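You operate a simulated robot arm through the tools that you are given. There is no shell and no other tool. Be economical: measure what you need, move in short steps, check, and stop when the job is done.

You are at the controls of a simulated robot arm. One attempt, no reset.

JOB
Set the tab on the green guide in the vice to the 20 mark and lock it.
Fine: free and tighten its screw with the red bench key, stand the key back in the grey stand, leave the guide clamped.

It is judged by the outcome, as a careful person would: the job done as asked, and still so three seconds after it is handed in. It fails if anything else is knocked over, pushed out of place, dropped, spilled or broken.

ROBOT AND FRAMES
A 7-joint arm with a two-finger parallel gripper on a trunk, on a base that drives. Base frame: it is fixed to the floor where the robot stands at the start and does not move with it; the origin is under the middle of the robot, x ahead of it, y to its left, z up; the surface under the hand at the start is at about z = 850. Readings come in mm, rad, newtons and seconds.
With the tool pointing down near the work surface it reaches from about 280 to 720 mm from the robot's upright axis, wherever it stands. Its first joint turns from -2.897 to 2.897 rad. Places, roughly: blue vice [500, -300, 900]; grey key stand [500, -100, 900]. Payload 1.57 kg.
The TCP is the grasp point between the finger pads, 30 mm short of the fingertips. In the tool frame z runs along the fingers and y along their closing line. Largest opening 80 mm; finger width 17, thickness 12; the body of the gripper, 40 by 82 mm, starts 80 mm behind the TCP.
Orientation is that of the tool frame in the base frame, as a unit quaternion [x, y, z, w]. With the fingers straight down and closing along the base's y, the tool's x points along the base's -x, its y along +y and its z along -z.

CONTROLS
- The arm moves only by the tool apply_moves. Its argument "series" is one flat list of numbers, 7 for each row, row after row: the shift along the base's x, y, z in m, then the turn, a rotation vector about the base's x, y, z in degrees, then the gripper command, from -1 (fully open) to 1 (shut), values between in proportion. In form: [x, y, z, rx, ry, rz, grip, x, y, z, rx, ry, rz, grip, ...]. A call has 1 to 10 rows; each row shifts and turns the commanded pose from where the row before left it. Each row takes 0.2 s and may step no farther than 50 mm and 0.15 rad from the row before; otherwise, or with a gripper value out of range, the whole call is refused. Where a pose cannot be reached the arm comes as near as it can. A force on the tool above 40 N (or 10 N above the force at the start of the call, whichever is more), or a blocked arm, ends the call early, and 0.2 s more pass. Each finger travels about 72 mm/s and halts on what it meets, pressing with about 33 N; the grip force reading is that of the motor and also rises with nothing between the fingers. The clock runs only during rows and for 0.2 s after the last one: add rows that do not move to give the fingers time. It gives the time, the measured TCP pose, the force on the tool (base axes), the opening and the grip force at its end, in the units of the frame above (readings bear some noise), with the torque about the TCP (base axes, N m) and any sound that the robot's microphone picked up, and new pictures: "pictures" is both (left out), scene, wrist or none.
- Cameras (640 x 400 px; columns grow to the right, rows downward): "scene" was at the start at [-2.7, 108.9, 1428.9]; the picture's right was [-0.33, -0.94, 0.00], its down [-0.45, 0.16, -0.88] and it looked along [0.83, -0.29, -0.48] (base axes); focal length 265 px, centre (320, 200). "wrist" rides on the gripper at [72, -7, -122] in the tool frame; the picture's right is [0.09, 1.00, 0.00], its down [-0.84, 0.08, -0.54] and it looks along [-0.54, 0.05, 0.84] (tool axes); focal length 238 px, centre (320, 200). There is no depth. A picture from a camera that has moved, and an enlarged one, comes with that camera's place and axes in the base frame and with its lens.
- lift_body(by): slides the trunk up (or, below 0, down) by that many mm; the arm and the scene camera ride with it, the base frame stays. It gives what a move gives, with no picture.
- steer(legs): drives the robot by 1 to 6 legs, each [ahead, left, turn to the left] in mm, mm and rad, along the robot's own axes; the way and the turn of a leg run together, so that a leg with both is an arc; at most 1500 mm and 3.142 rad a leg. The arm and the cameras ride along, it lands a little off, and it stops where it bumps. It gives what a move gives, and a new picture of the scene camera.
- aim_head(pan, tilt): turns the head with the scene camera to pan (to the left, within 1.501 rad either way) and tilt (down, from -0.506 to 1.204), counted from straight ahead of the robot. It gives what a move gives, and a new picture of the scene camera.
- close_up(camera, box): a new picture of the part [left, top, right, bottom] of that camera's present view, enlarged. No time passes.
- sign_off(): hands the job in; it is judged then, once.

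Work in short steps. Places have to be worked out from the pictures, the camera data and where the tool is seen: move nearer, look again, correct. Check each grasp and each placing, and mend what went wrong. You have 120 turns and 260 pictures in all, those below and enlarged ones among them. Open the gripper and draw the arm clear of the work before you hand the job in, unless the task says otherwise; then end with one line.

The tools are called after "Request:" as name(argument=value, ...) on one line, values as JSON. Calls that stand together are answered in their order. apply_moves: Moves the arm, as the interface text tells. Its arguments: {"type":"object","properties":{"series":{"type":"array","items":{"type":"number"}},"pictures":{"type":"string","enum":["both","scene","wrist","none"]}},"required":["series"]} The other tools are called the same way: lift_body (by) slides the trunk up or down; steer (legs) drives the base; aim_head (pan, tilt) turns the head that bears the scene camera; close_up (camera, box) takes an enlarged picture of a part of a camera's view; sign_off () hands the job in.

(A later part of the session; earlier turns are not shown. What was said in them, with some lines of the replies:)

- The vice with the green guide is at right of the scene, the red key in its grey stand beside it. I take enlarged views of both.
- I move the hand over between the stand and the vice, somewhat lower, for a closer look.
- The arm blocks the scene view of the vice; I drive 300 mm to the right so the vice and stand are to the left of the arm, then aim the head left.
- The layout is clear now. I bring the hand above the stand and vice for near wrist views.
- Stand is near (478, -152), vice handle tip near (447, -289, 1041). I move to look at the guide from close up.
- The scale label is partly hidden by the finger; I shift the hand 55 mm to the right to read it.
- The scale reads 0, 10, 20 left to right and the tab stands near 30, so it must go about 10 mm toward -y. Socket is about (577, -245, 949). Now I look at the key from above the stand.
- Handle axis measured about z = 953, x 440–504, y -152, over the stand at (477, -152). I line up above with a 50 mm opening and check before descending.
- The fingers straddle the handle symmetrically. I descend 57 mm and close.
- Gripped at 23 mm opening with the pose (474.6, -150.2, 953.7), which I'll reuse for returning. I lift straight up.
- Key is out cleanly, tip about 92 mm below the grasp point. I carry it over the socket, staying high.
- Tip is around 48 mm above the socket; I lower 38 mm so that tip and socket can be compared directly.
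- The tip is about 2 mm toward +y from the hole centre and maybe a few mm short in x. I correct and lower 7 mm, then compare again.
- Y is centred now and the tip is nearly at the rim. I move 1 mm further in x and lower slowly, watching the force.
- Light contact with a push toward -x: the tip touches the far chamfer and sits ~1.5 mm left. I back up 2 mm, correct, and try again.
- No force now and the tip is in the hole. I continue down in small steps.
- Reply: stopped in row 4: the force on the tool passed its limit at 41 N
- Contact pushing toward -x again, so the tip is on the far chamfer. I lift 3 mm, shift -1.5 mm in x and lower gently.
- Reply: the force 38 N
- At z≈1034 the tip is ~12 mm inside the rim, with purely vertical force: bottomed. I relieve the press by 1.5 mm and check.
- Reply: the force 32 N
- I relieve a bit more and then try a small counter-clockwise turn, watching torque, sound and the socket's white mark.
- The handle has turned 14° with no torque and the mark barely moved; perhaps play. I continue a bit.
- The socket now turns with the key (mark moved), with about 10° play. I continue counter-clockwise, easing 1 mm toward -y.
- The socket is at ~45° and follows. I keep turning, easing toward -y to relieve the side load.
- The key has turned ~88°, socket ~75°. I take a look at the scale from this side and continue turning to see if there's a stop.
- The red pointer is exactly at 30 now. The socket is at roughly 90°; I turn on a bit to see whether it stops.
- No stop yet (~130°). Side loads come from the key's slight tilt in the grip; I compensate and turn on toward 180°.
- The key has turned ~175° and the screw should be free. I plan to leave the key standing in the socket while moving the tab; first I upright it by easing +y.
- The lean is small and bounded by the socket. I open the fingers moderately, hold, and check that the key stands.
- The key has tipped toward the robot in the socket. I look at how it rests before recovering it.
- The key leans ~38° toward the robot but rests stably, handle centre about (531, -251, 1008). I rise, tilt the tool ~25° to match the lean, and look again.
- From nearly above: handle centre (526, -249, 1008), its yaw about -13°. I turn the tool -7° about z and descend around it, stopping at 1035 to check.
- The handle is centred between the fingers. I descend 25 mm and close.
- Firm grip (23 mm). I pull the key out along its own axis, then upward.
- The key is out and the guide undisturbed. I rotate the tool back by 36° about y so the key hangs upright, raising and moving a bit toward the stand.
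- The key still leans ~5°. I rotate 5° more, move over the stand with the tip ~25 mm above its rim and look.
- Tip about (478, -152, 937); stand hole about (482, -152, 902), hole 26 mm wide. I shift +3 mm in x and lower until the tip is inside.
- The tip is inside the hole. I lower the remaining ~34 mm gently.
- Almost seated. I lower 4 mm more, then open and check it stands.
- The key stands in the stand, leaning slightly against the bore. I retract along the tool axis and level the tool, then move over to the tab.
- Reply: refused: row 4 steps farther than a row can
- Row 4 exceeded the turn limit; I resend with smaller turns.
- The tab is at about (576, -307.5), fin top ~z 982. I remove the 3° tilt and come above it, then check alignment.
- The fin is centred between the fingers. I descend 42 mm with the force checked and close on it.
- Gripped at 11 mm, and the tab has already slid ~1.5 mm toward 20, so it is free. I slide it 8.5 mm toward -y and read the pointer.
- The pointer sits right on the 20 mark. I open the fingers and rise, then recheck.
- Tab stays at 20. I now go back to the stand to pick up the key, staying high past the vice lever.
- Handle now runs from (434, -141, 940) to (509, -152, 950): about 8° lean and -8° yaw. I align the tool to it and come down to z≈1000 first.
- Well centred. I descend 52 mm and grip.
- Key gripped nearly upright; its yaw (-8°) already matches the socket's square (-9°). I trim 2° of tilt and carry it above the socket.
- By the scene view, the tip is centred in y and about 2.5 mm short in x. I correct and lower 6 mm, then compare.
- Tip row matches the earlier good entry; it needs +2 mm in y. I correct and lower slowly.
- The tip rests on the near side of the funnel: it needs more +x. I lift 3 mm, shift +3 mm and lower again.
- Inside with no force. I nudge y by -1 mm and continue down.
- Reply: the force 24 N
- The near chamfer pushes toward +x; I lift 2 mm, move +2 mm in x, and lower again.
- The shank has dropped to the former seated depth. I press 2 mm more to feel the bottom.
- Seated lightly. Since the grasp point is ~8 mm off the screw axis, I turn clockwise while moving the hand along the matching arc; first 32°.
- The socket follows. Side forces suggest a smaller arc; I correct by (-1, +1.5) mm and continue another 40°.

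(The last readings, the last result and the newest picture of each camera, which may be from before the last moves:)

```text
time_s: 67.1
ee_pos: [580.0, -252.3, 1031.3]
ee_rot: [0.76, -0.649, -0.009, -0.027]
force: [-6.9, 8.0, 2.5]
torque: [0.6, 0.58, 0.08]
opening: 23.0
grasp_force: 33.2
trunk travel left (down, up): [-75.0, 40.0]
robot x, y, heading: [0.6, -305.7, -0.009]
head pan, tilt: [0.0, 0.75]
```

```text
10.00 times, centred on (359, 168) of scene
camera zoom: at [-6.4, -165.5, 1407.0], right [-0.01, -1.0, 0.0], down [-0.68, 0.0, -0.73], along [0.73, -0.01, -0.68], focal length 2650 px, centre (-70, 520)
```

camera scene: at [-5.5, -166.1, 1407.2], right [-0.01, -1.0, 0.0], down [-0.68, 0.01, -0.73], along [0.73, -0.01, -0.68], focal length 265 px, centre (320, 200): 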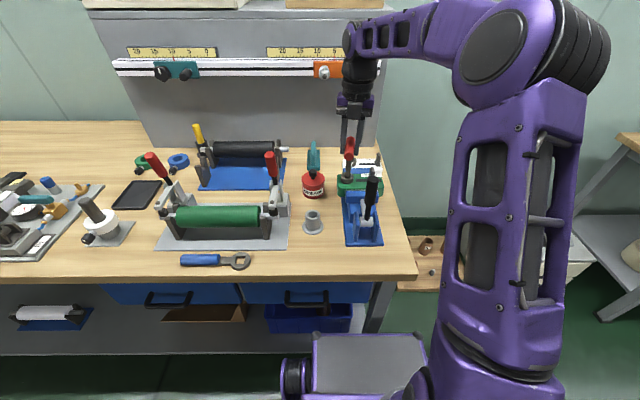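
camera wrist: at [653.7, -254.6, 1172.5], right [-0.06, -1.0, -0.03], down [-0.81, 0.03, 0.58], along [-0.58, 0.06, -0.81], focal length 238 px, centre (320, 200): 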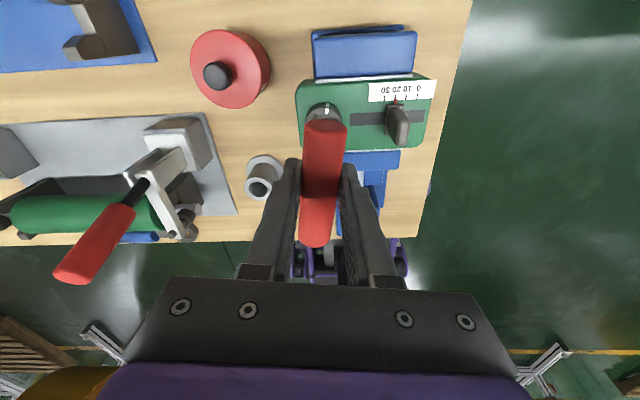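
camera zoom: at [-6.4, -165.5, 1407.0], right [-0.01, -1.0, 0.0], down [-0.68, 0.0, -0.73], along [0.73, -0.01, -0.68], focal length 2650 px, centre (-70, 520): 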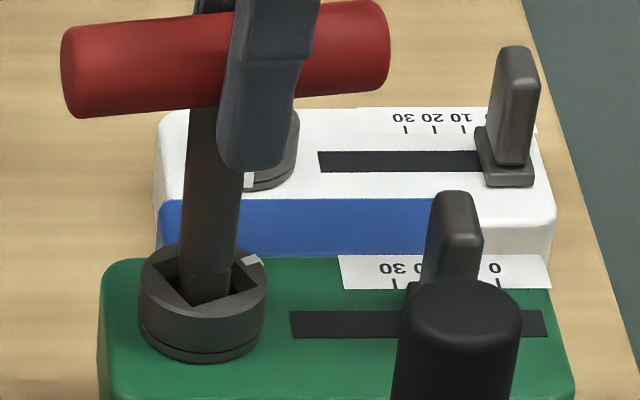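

Socket mark at ~125°. I keep turning, easing (-1.5, +1.5) mm.

Request:
apply_moves(series=[-0.001, 0.001, 0, 0, 0, -8, 1, -0.001, 0.0005, 0, 0, 0, -8, 1, -0.0005, 0, 0, 0, 0, -8, 1, -0.0005, 0, 0, 0, 0, -8, 1, -0.0005, 0, 0, 0, 0, -8, 1, 0, 0, 0, 0, 0, 0, 1], pictures="none")

Request:
close_up(camera="scene", box=[335, 148, 383, 188])

```text
time_s: 68.5
ee_pos: [577.5, -251.1, 1032.2]
ee_rot: [-0.493, 0.87, 0.0, 0.03]
force: [-5.2, -0.2, 1.9]
torque: [-0.11, 0.36, 0.08]
opening: 23.1
grasp_force: 32.8
trunk travel left (down, up): [-75.0, 40.0]
robot x, y, heading: [-5.5, -307.2, -0.01]
head pan, tilt: [0.0, 0.75]
```

```text
10.00 times, centred on (359, 168) of scene
camera zoom: at [-6.2, -166.2, 1407.2], right [-0.01, -1.0, 0.0], down [-0.68, 0.01, -0.73], along [0.73, -0.01, -0.68], focal length 2650 px, centre (-70, 520)
```

zoom: 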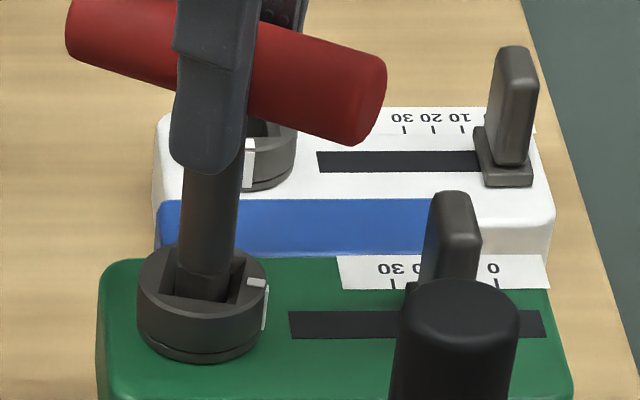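

Mark now at ~85°. Another 40°.

Request:
apply_moves(series=[-0.0005, 0, 0, 0, 0, -8, 1, -0.0005, 0, 0, 0, 0, -8, 1, -0.0005, 0.0003, 0, 0, 0, -8, 1, 0, 0.0003, 0, 0, 0, -8, 1, 0, 0.0003, 0, 0, 0, -8, 1, 0, 0, 0, 0, 0, 0, 1], pictures="none")

Request:
close_up(camera="scene", box=[335, 148, 383, 188])

```text
time_s: 69.9
ee_pos: [576.9, -249.2, 1031.6]
ee_rot: [-0.166, 0.986, -0.009, 0.027]
force: [-10.3, 2.8, 3.3]
torque: [0.22, 0.89, 0.06]
opening: 23.2
grasp_force: 32.7
trunk travel left (down, up): [-75.0, 40.0]
robot x, y, heading: [-5.3, -303.6, -0.008]
head pan, tilt: [0.0, 0.75]
```

```text
10.00 times, centred on (359, 168) of scene
camera zoom: at [-6.8, -165.8, 1407.2], right [-0.01, -1.0, 0.0], down [-0.68, 0.01, -0.73], along [0.73, -0.01, -0.68], focal length 2650 px, centre (-70, 520)
```

zoom: 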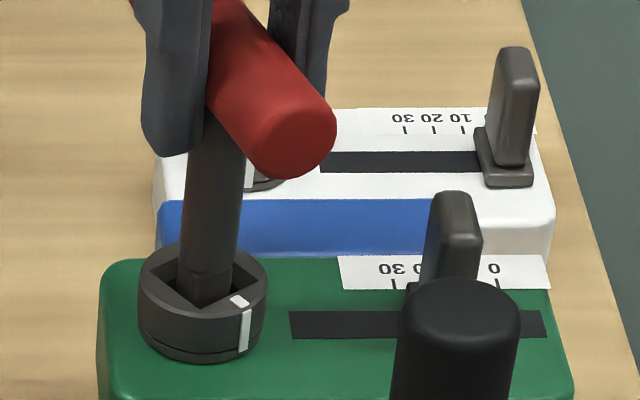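

Mark now at ~42°. I continue, easing -2 mm in x, watching torque.

Request:
apply_moves(series=[-0.001, 0, 0, 0, 0, -8, 1, -0.001, 0, 0, 0, 0, -8, 1, -0.0005, 0, 0, 0, 0, -8, 1, -0.0005, 0, 0, 0, 0, -8, 1, 0, 0, 0, 0, 0, 0, 1], pictures="none")

Request:
close_up(camera="scene", box=[335, 148, 383, 188])

```text
time_s: 71.1
ee_pos: [574.7, -248.4, 1031.4]
ee_rot: [0.114, 0.993, -0.017, 0.026]
force: [4.5, 9.0, 2.3]
torque: [0.67, -0.45, 0.12]
opening: 23.3
grasp_force: 33.3
trunk travel left (down, up): [-75.0, 40.0]
robot x, y, heading: [-1.1, -309.5, -0.009]
head pan, tilt: [0.0, 0.75]
```

```text
10.00 times, centred on (359, 168) of scene
camera zoom: at [-5.4, -165.4, 1407.2], right [-0.01, -1.0, 0.0], down [-0.68, 0.0, -0.73], along [0.73, -0.01, -0.68], focal length 2650 px, centre (-70, 520)
```

zoom: 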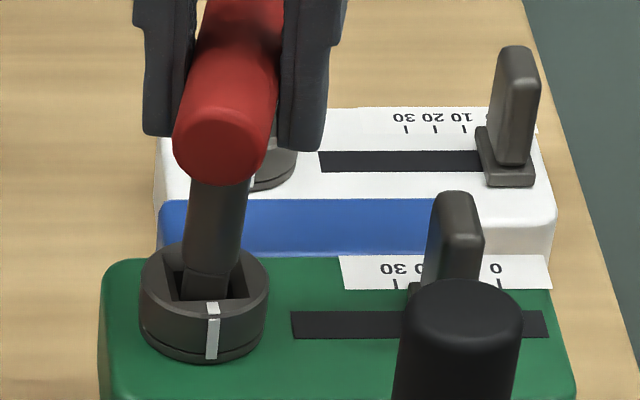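

The mark is nearly back at its original place (a few degrees left). I ease +y and turn on to feel it tighten.

Request:
apply_moves(series=[0, 0.001, 0, 0, 0, -6, 1, 0, 0.001, 0, 0, 0, -6, 1, 0, 0, 0, 0, 0, 0, 1], pictures="none")

Request:
close_up(camera="scene", box=[335, 148, 383, 188])

```text
time_s: 71.9
ee_pos: [574.0, -247.3, 1032.7]
ee_rot: [0.215, 0.976, -0.021, 0.022]
force: [1.0, 2.4, 11.2]
torque: [-0.06, 0.0, 0.81]
opening: 23.3
grasp_force: 33.0
trunk travel left (down, up): [-75.0, 40.0]
robot x, y, heading: [-5.1, -303.4, -0.009]
head pan, tilt: [0.0, 0.75]
```

```text
10.00 times, centred on (359, 168) of scene
camera zoom: at [-6.3, -165.9, 1407.3], right [-0.01, -1.0, 0.0], down [-0.68, 0.01, -0.73], along [0.73, -0.01, -0.68], focal length 2650 px, centre (-70, 520)
```

zoom: 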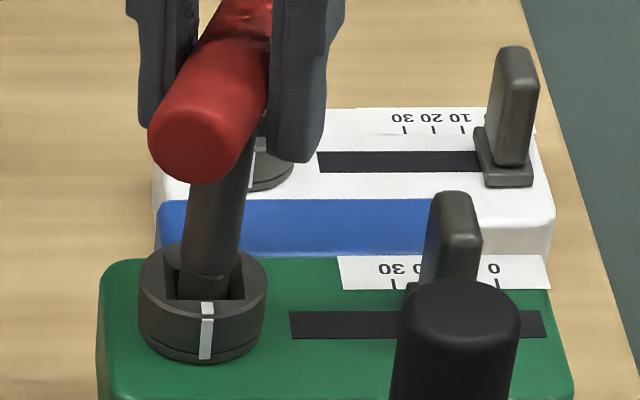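

Torque jumped to 0.8 N·m and the mark is at its original locked place. I nip it up 4° more.

Request:
apply_moves(series=[0, 0, 0, 0, 0, -4, 1, 0, 0, 0, 0, 0, 0, 1], pictures="none")

Request:
close_up(camera="scene", box=[335, 148, 383, 188])

Request:
close_up(camera="wrist", box=[200, 60, 400, 200])

```text
time_s: 72.5
ee_pos: [573.3, -247.3, 1032.8]
ee_rot: [0.249, 0.968, -0.02, 0.021]
force: [0.5, 5.6, 10.4]
torque: [0.1, 0.11, 1.02]
opening: 24.4
grasp_force: 32.9
trunk travel left (down, up): [-75.0, 40.0]
robot x, y, heading: [-2.1, -305.0, -0.012]
head pan, tilt: [0.0, 0.75]
```

```text
10.00 times, centred on (359, 168) of scene
camera zoom: at [-6.3, -165.7, 1407.2], right [-0.01, -1.0, 0.0], down [-0.68, 0.0, -0.73], along [0.73, -0.01, -0.68], focal length 2650 px, centre (-70, 520)
```

zoom: 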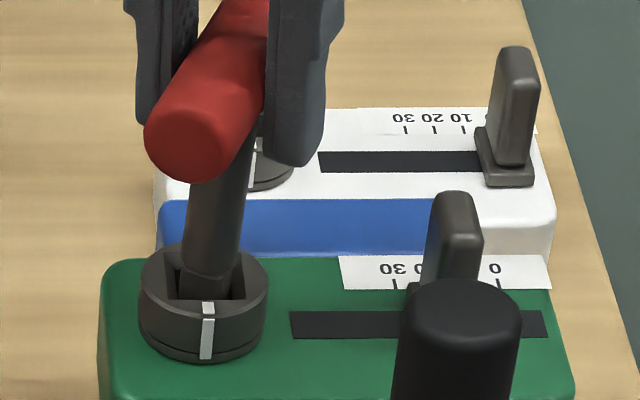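

```text
2.86 times, centred on (300, 130) of wrist
camera zoom: at [502.9, -212.1, 1149.4], right [0.4, 0.92, -0.03], down [0.75, -0.31, 0.58], along [0.52, -0.26, -0.81], focal length 681 px, centre (377, 400)
```

zoom: 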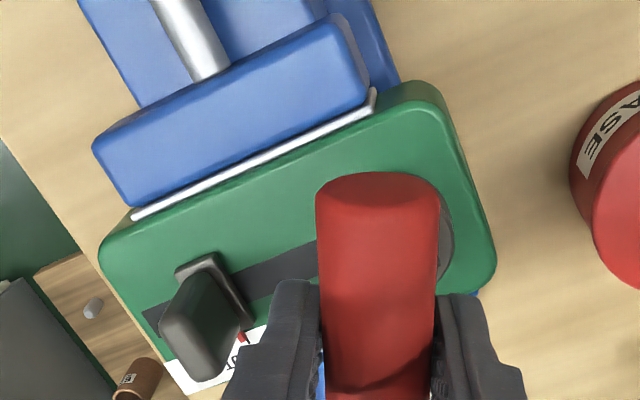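

It is tight (1.0 N·m at the stop). I back off 8° within the key's play and lift it straight out.

Request:
apply_moves(series=[0, 0, 0, 0, 0, 4, 1, 0, 0, 0, 0, 0, 4, 1, 0, 0, 0.01, 0, 0, 0, 1, 0, 0, 0.015, 0, 0, 0, 1, 0, 0, 0.03, 0, 0, 0, 1, 0, 0, 0.03, 0, 0, 0, 1, 0, 0, 0, 0, 0, 0, 1])

Request:
close_up(camera="scene", box=[325, 118, 395, 188])

```text
time_s: 74.1
ee_pos: [574.4, -247.8, 1116.4]
ee_rot: [0.179, 0.983, -0.019, 0.022]
force: [0.7, -0.7, -1.4]
torque: [-0.01, 0.02, -0.03]
opening: 23.1
grasp_force: 33.0
trunk travel left (down, up): [-75.0, 40.0]
robot x, y, heading: [1.3, -306.6, -0.007]
head pan, tilt: [0.0, 0.75]
camera scene: at [-5.6, -166.1, 1407.2], right [-0.01, -1.0, 0.0], down [-0.68, 0.01, -0.73], along [0.73, -0.01, -0.68], focal length 265 px, centre (320, 200)
camera wrist: at [500.0, -222.5, 1233.4], right [0.27, 0.96, -0.03], down [0.79, -0.2, 0.58], along [0.55, -0.18, -0.81], focal length 238 px, centre (320, 200)
```

scene: 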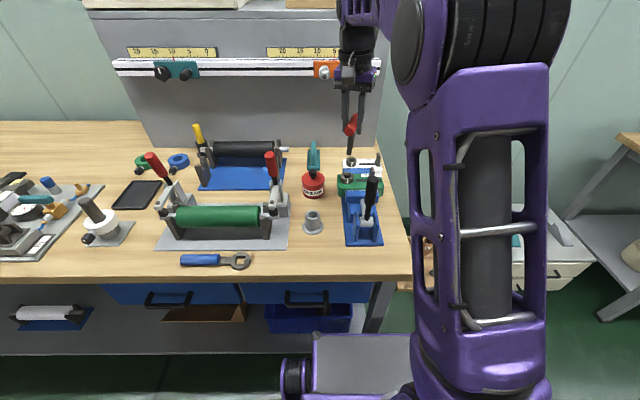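
wrist: 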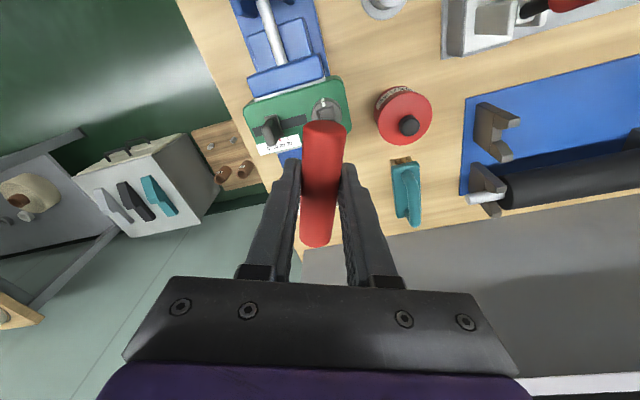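

```text
5.71 times, centred on (360, 153) of scene
camera zoom: at [-5.6, -166.1, 1407.2], right [-0.01, -1.0, 0.0], down [-0.68, 0.01, -0.73], along [0.73, -0.01, -0.68], focal length 1514 px, centre (91, 469)
```

zoom: 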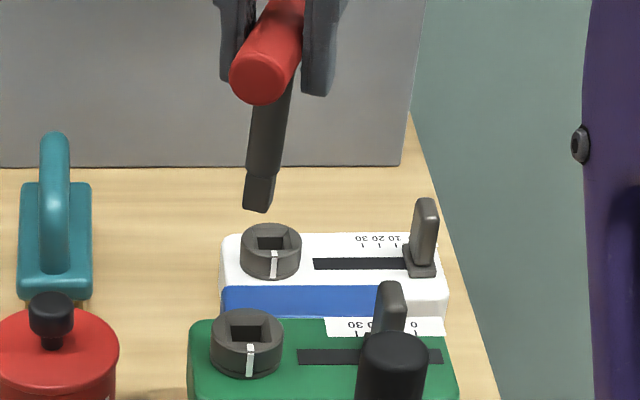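

The key leans ~5° both ways in the grip. I level it, turn it back to straight ahead and carry it over the stand.

Request:
apply_moves(series=[-0.015, 0.015, 0, -5, -5, 0, 1, -0.02, 0.02, 0, 0, 0, 7, 1, -0.02, 0.02, 0, 0, 0, 7, 1, -0.02, 0.02, -0.02, 0, 0, 6, 1, -0.022, 0.022, -0.03, 0, 0, 0, 1, 0, 0, -0.035, 0, 0, 0, 1, 0, 0, 0, 0, 0, 0, 1])

Request:
close_up(camera="scene", box=[290, 160, 340, 240])

Request:
close_up(camera="wrist", box=[240, 40, 400, 200])

```text
time_s: 75.7
ee_pos: [477.9, -151.4, 1030.8]
ee_rot: [0.008, 0.996, -0.041, 0.082]
force: [0.1, -0.2, -1.5]
torque: [0.0, 0.03, 0.01]
opening: 23.2
grasp_force: 32.8
trunk travel left (down, up): [-75.0, 40.0]
robot x, y, heading: [-2.5, -307.2, -0.012]
head pan, tilt: [0.0, 0.75]
camera scene: at [-5.5, -166.0, 1407.2], right [-0.01, -1.0, 0.0], down [-0.68, 0.01, -0.73], along [0.73, -0.01, -0.68], focal length 265 px, centre (320, 200)
camera wrist: at [386.2, -147.2, 1138.7], right [-0.07, 0.99, -0.09], down [0.74, 0.11, 0.66], along [0.67, -0.02, -0.74], focal length 238 px, centre (320, 200)
```

scene: 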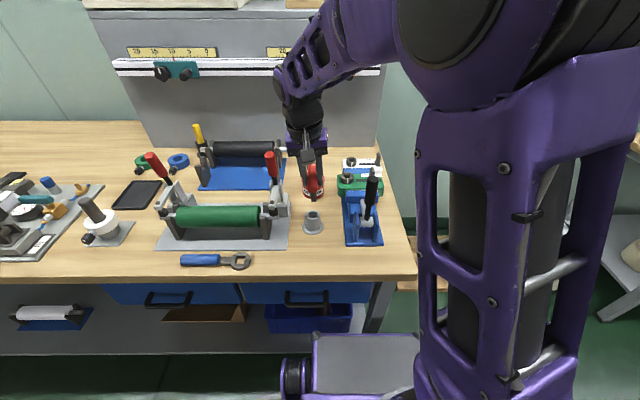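
wrist: 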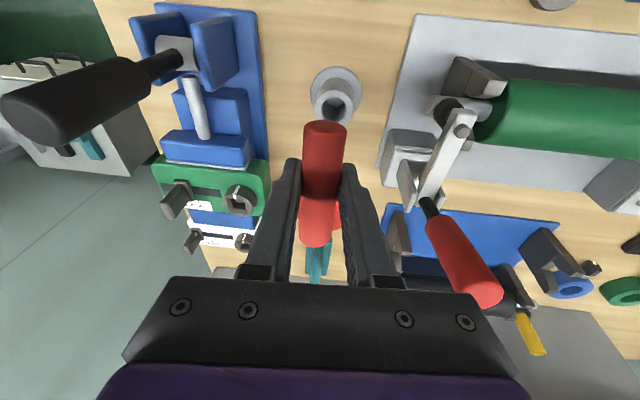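

```text
5.00 times, centred on (315, 200) of scene
camera zoom: at [-5.5, -166.0, 1407.2], right [-0.01, -1.0, 0.0], down [-0.68, 0.01, -0.73], along [0.73, -0.01, -0.68], focal length 1325 px, centre (345, 200)
```

zoom: 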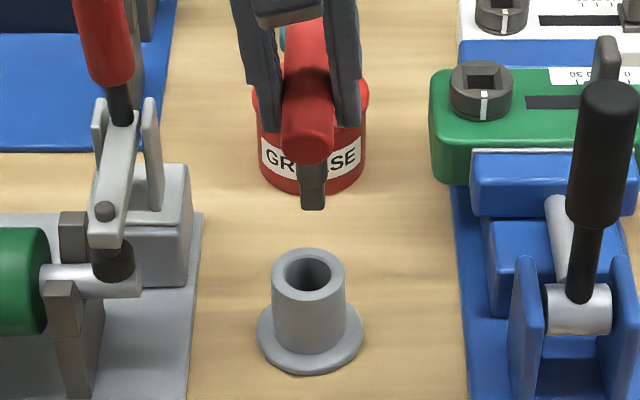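

```text
2.50 times, centred on (320, 120) of wrist
camera zoom: at [386.2, -147.2, 1138.7], right [-0.07, 0.99, -0.09], down [0.74, 0.11, 0.66], along [0.67, -0.02, -0.74], focal length 596 px, centre (320, 400)
```

zoom: 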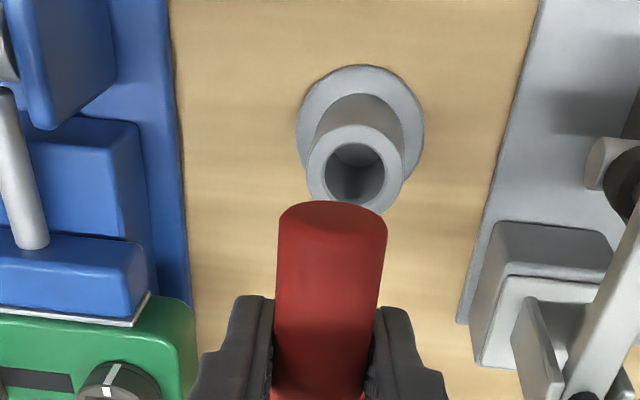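

The tip now leans ~8° forward (+x). I rotate +8° about y and look again.

Request:
apply_moves(series=[0, 0, 0, 0, 8, 0, 1, 0, 0, 0, 0, 0, 0, 1], pictures="none")

Request:
close_up(camera="scene", box=[290, 160, 340, 240])

Request:
close_up(camera="wrist", box=[240, 40, 400, 200])

```text
time_s: 76.3
ee_pos: [476.6, -150.4, 1031.1]
ee_rot: [0.004, 0.999, -0.04, 0.011]
force: [0.0, -0.3, -2.8]
torque: [0.0, 0.04, 0.03]
opening: 23.0
grasp_force: 33.0
trunk travel left (down, up): [-75.0, 40.0]
robot x, y, heading: [0.5, -303.6, -0.006]
head pan, tilt: [0.0, 0.75]
```

```text
5.00 times, centred on (315, 200) of scene
camera zoom: at [-5.4, -166.1, 1407.2], right [-0.01, -1.0, 0.0], down [-0.68, 0.01, -0.73], along [0.73, -0.01, -0.68], focal length 1325 px, centre (345, 200)
```

zoom: 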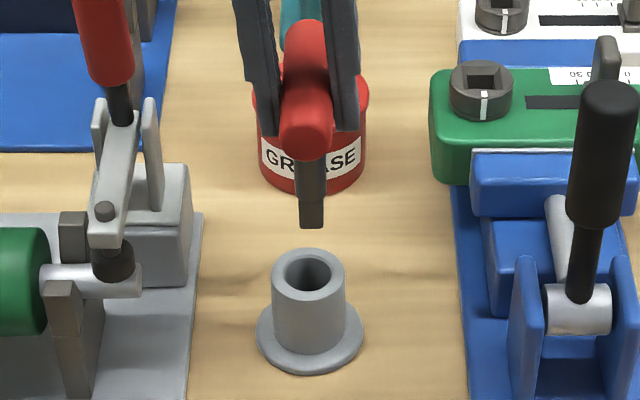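

```text
2.50 times, centred on (320, 120) of wrist
camera zoom: at [402.1, -146.8, 1150.8], right [-0.08, 0.99, -0.08], down [0.83, 0.11, 0.55], along [0.56, -0.02, -0.83], focal length 596 px, centre (320, 400)
```

zoom: 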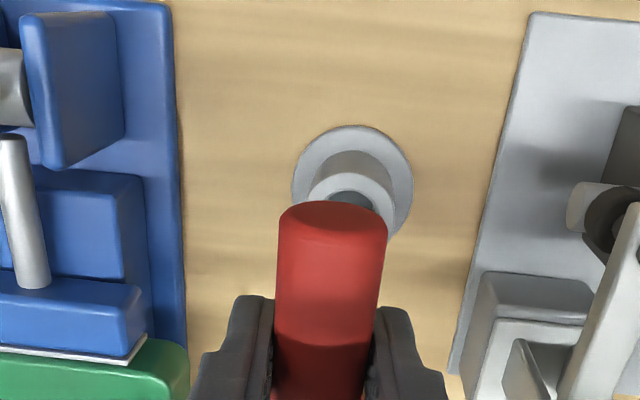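

The key is upright now. Compared with the earlier placing, it needs about +4.5 mm in x; y is centred. I lower until the tip is at the hole and check.

Request:
apply_moves(series=[0.0045, 0, -0.015, 0, 0, 0, 1, 0, 0, -0.015, 0, 0, 0, 1, 0, 0, -0.01, 0, 0, 0, 1, 0, 0, 0, 0, 0, 0, 1], pictures="none")

Request:
close_up(camera="scene", box=[300, 180, 330, 220])

```text
time_s: 77.3
ee_pos: [481.5, -148.9, 990.1]
ee_rot: [0.004, 0.999, -0.041, 0.013]
force: [0.9, -0.9, 0.2]
torque: [-0.02, 0.08, -0.02]
opening: 23.1
grasp_force: 33.3
trunk travel left (down, up): [-75.0, 40.0]
robot x, y, heading: [-3.5, -305.2, -0.006]
head pan, tilt: [0.0, 0.75]
```

```text
10.00 times, centred on (315, 200) of scene
camera zoom: at [-5.8, -166.1, 1407.2], right [-0.01, -1.0, 0.0], down [-0.68, 0.01, -0.73], along [0.73, -0.01, -0.68], focal length 2650 px, centre (370, 200)
```

zoom: 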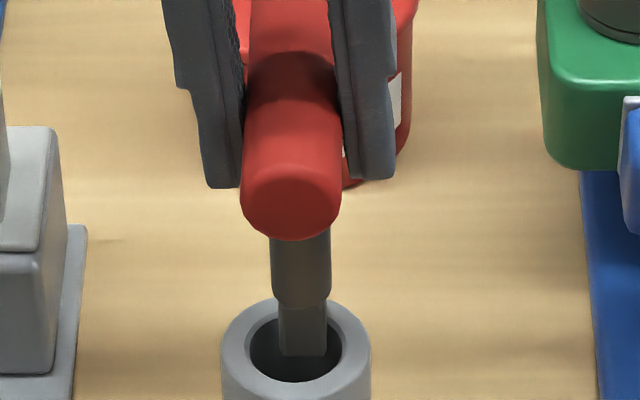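

The tip is within the bore. I lower on, shifting 1 mm to +y.

Request:
apply_moves(series=[-0.001, 0.001, -0.008, 0, 0, 0, 1, 0, 0, -0.01, 0, 0, 0, 1, 0, 0, -0.01, 0, 0, 0, 1, 0, 0, -0.004, 0, 0, 0, 1, 0, 0, 0, 0, 0, 0, 1], pictures="none")

Request:
close_up(camera="scene", box=[290, 170, 340, 240])

```text
time_s: 78.5
ee_pos: [480.6, -148.3, 958.8]
ee_rot: [0.004, 0.999, -0.041, 0.012]
force: [-1.6, 1.2, -0.6]
torque: [0.07, 0.15, 0.02]
opening: 23.1
grasp_force: 33.7
trunk travel left (down, up): [-75.0, 40.0]
robot x, y, heading: [-0.7, -305.4, -0.01]
head pan, tilt: [0.0, 0.75]
```

```text
5.71 times, centred on (315, 205) of scene
camera zoom: at [-5.8, -166.0, 1407.2], right [-0.01, -1.0, 0.0], down [-0.68, 0.01, -0.73], along [0.73, -0.01, -0.68], focal length 1514 px, centre (349, 171)
```

zoom: 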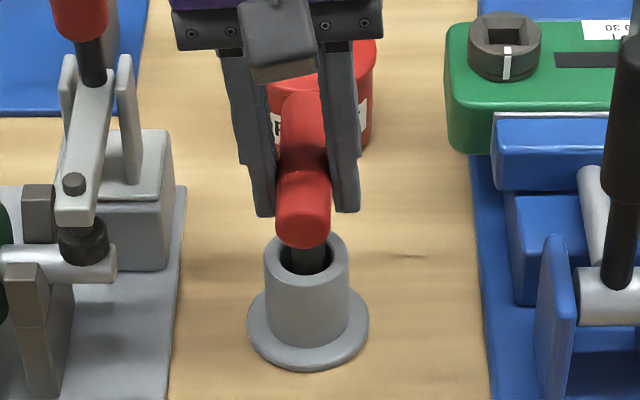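

Well in, still some way to the bottom. I lower in 3 mm steps until it touches.

Request:
apply_moves(series=[0, 0, -0.003, 0, 0, 0, 1, 0, 0, -0.003, 0, 0, 0, 1, 0, 0, -0.002, 0, 0, 0, 1, 0, 0, 0, 0, 0, 0, 1], pictures="none")

Request:
close_up(camera="scene", box=[290, 170, 340, 240])

```text
time_s: 79.5
ee_pos: [480.5, -148.5, 951.3]
ee_rot: [0.004, 0.999, -0.04, 0.012]
force: [-5.5, 2.2, -0.8]
torque: [0.15, 0.3, 0.03]
opening: 23.1
grasp_force: 32.8
trunk travel left (down, up): [-75.0, 40.0]
robot x, y, heading: [-2.9, -305.5, -0.001]
head pan, tilt: [0.0, 0.75]
```

```text
5.71 times, centred on (315, 205) of scene
camera zoom: at [-6.1, -165.9, 1407.2], right [-0.01, -1.0, 0.0], down [-0.68, 0.01, -0.73], along [0.73, -0.01, -0.68], focal length 1514 px, centre (349, 171)
```

zoom: 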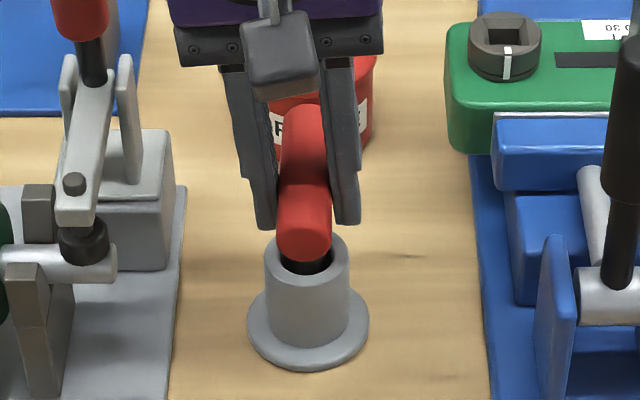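

A light push from the bore wall in -x; I ease -2 mm in x and lower a little further.

Request:
apply_moves(series=[-0.002, -0.001, 0, 0, 0, 0, 1, 0, 0, -0.002, 0, 0, 0, 1, 0, 0, -0.002, 0, 0, 0, 1, 0, 0, 0, 0, 0, 0, 1], pictures="none")

Request:
close_up(camera="scene", box=[290, 170, 340, 240])

```text
time_s: 80.5
ee_pos: [478.0, -150.3, 949.4]
ee_rot: [0.005, 0.999, -0.04, 0.015]
force: [0.5, -0.6, 28.4]
torque: [-0.14, -0.19, -0.03]
opening: 22.9
grasp_force: 32.8
trunk travel left (down, up): [-75.0, 40.0]
robot x, y, heading: [-1.0, -302.4, -0.009]
head pan, tilt: [0.0, 0.75]
```

```text
5.71 times, centred on (315, 205) of scene
camera zoom: at [-7.3, -166.7, 1407.7], right [-0.01, -1.0, 0.0], down [-0.68, 0.01, -0.73], along [0.73, -0.01, -0.68], focal length 1514 px, centre (349, 171)
```

zoom: 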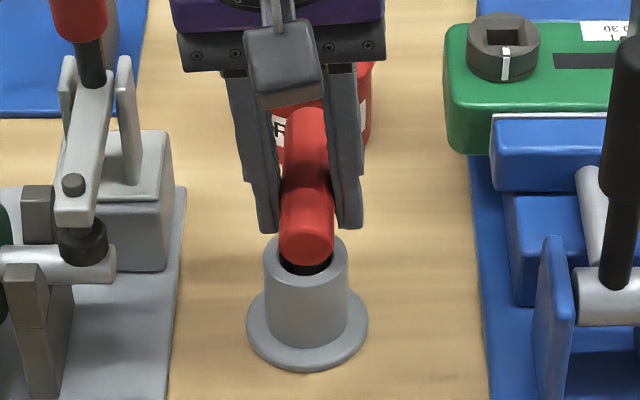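

Bottomed (28 N). I relieve, open, wait, and look before retreating.

Request:
apply_moves(series=[0, 0, 0.002, 0, 0, 0, 1, 0, 0, 0, 0, 0, 0, 0.3, 0, 0, 0, 0, 0, 0, -0.1, 0, 0, 0, 0, 0, 0, -0.1, 0, 0, 0, 0, 0, 0, -0.1])

Request:
close_up(camera="scene", box=[290, 170, 340, 240])

```text
time_s: 81.7
ee_pos: [479.0, -149.1, 950.4]
ee_rot: [0.003, 0.999, -0.041, 0.012]
force: [0.3, 0.1, -0.3]
torque: [-0.03, 0.03, -0.02]
opening: 44.0
grasp_force: 0.1
trunk travel left (down, up): [-75.0, 40.0]
robot x, y, heading: [3.3, -303.7, -0.004]
head pan, tilt: [0.0, 0.75]
camera scene: at [-5.7, -166.1, 1407.2], right [-0.01, -1.0, 0.0], down [-0.68, 0.01, -0.73], along [0.73, -0.01, -0.68], focal length 265 px, centre (320, 200)
camera wrist: at [402.9, -146.2, 1068.9], right [-0.08, 0.99, -0.08], down [0.82, 0.11, 0.55], along [0.56, -0.02, -0.83], focal length 238 px, centre (320, 200)
```

scene: 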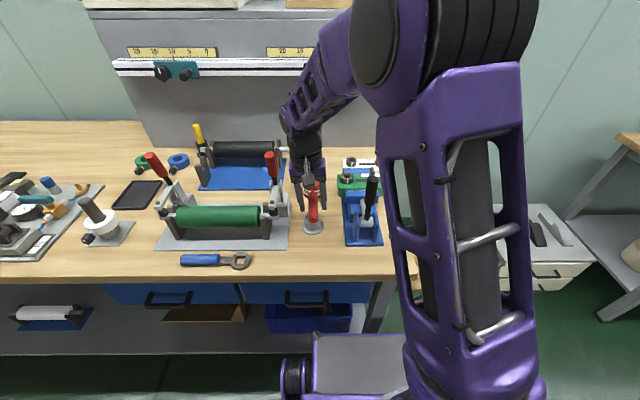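
wrist: 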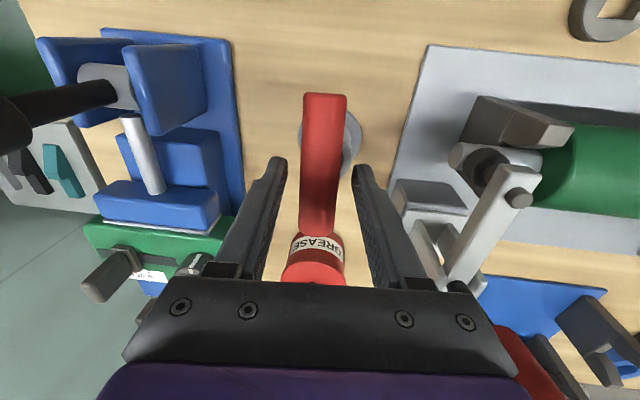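

```text
5.71 times, centred on (315, 205) of scene
camera zoom: at [-5.7, -166.1, 1407.2], right [-0.01, -1.0, 0.0], down [-0.68, 0.01, -0.73], along [0.73, -0.01, -0.68], focal length 1514 px, centre (349, 171)
```

zoom: 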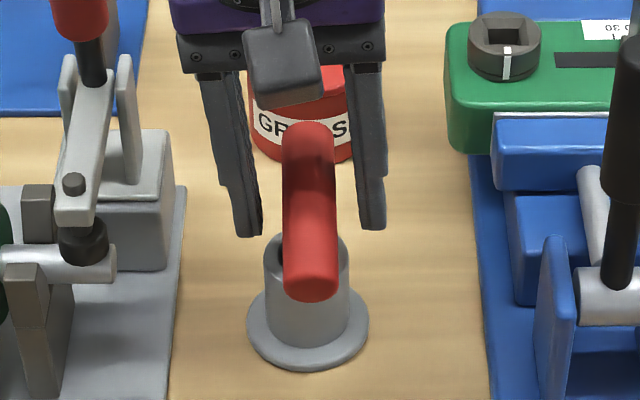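

The key stands in its stand. I retreat along the tool axis, then go over to view the guide for the final check.

Request:
apply_moves(series=[0, 0.003, 0.03, 0, 0, 0, -0.1, 0, 0.003, 0.035, 0, 0, 0, -0.1, 0, 0.003, 0.04, 0, 0, 0, -0.3, 0, 0, 0.04, 5, 0, 0, -1, 0.01, -0.04, 0, 0, 0, 0, -1, 0.01, -0.045, 0, 0, 0, 0, -1, 0.01, -0.045, 0, 0, 0, 0, -1, 0.01, -0.03, 0, 0, 0, 0, -1, 0, 0, 0, 0, 0, 0, -1])

Request:
close_up(camera="wrist", box=[240, 80, 420, 220])

Request:
close_up(camera="scene", box=[280, 140, 400, 250])

```text
time_s: 83.7
ee_pos: [519.3, -302.4, 1093.9]
ee_rot: [0.006, 1.0, 0.003, 0.011]
force: [0.1, -0.6, 0.2]
torque: [-0.02, 0.0, 0.0]
opening: 80.1
grasp_force: 0.0
trunk travel left (down, up): [-75.0, 40.0]
robot x, y, heading: [-1.1, -303.8, -0.007]
head pan, tilt: [0.0, 0.75]
camera scene: at [-5.6, -166.2, 1407.2], right [-0.01, -1.0, 0.0], down [-0.68, 0.01, -0.73], along [0.73, -0.01, -0.68], focal length 265 px, centre (320, 200)
camera wrist: at [444.1, -309.0, 1212.8], right [-0.08, 1.0, 0.0], down [0.82, 0.07, 0.56], along [0.56, 0.05, -0.83], focal length 238 px, centre (320, 200)
```

scene: 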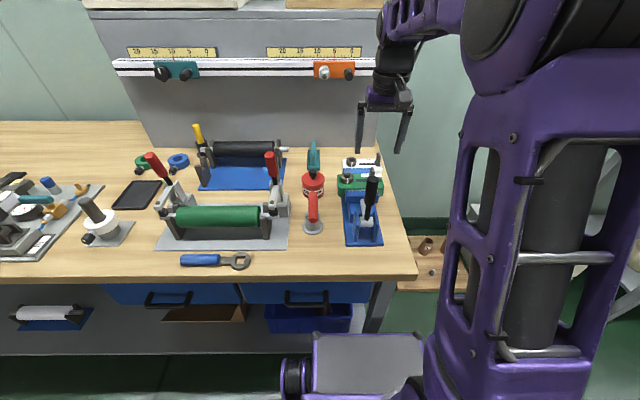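
wrist: 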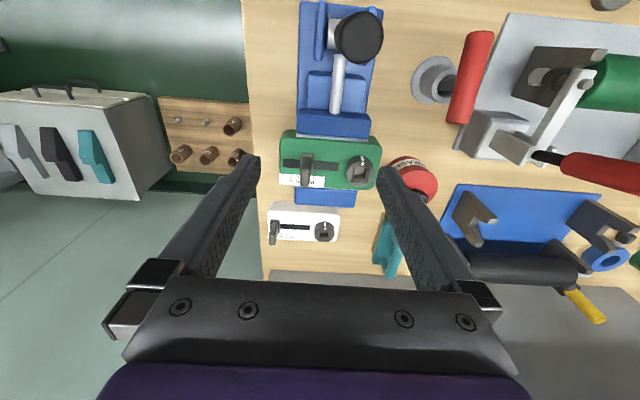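

```text
2.86 times, centred on (330, 150) of wrist
camera zoom: at [444.1, -309.0, 1212.8], right [-0.08, 1.0, 0.0], down [0.82, 0.07, 0.56], along [0.56, 0.05, -0.83], focal length 681 px, centre (291, 343)
```

zoom: 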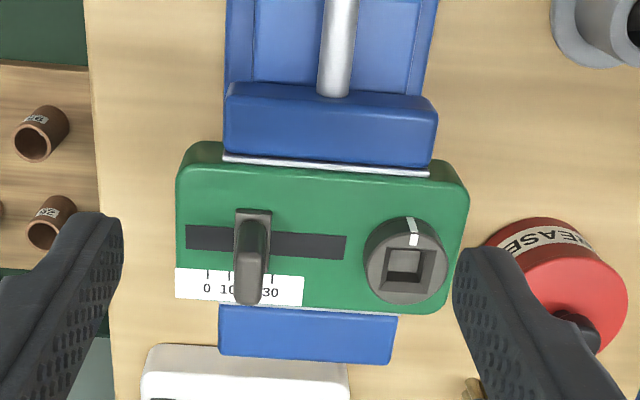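

```text
3.64 times, centred on (340, 195) of scene
camera zoom: at [-5.6, -166.2, 1407.2], right [-0.01, -1.0, 0.0], down [-0.68, 0.01, -0.73], along [0.73, -0.01, -0.68], focal length 964 px, centre (247, 218)
```

zoom: 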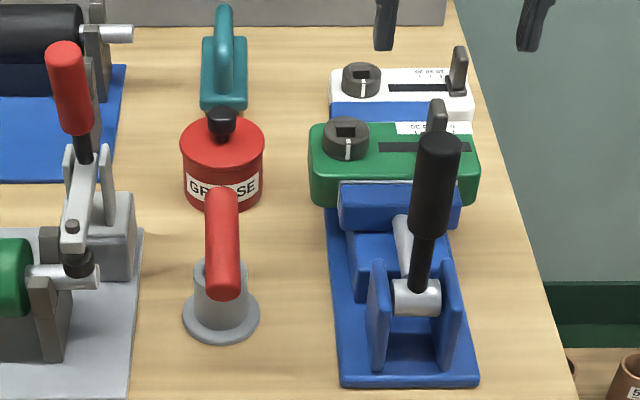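

All stands well, the white mark is at its locked place. To read the pointer after tightening, I move the hand forward so the camera is right above the tab.

Request:
apply_moves(series=[0.045, 0, 0.01, 0, 0, 0, -1, 0.045, 0, 0, 0, 0, 0, -1, 0.045, 0, 0, 0, 0, 0, -1, 0, 0, 0, 0, 0, 0, -1], pictures="wrist")

Request:
close_up(camera="wrist", box=[260, 0, 400, 100])

```text
time_s: 84.7
ee_pos: [654.2, -302.4, 1104.1]
ee_rot: [0.006, 1.0, 0.003, 0.01]
force: [0.1, 0.2, 0.4]
torque: [-0.02, 0.03, 0.01]
opening: 80.0
grasp_force: 0.0
trunk travel left (down, up): [-75.0, 40.0]
robot x, y, heading: [0.9, -305.3, -0.008]
head pan, tilt: [0.0, 0.75]
camera wrist: at [579.6, -309.5, 1222.8], right [-0.08, 1.0, 0.0], down [0.83, 0.07, 0.56], along [0.56, 0.05, -0.83], focal length 238 px, centre (320, 200)
```

wrist: 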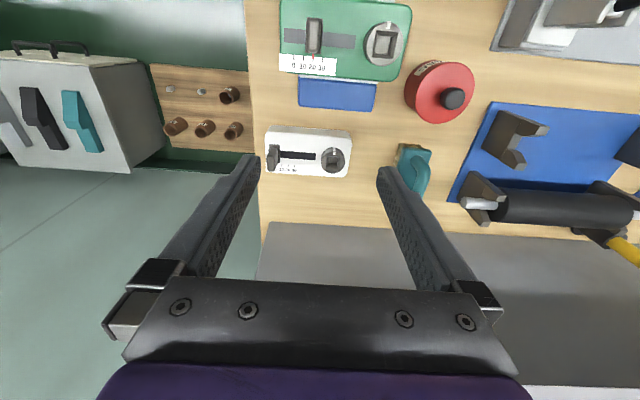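

```text
4.00 times, centred on (330, 50) of wrist
camera zoom: at [579.6, -309.5, 1222.8], right [-0.08, 1.0, 0.0], down [0.83, 0.07, 0.56], along [0.56, 0.05, -0.83], focal length 953 px, centre (280, 800)
```

zoom: 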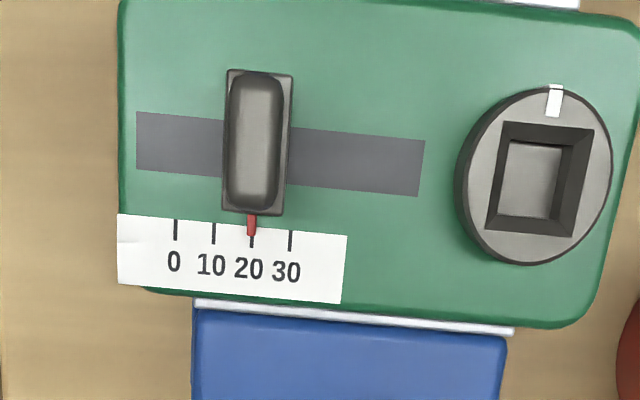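

The pointer is on 20, the screw is back at its locked mark, the key is in its stand and the guide is clamped. The arm is clear and the gripper open, so I hand in.

Request:
sign_off()

```text
The job is handed in.
```

The tab is set to 20 and locked (screw tightened to about 1.0 N·m), the red key is back in the grey stand leaning slightly, and the guide is still clamped; partway through, the key tipped over in the screw socket, but I recovered it and saw nothing else disturbed.
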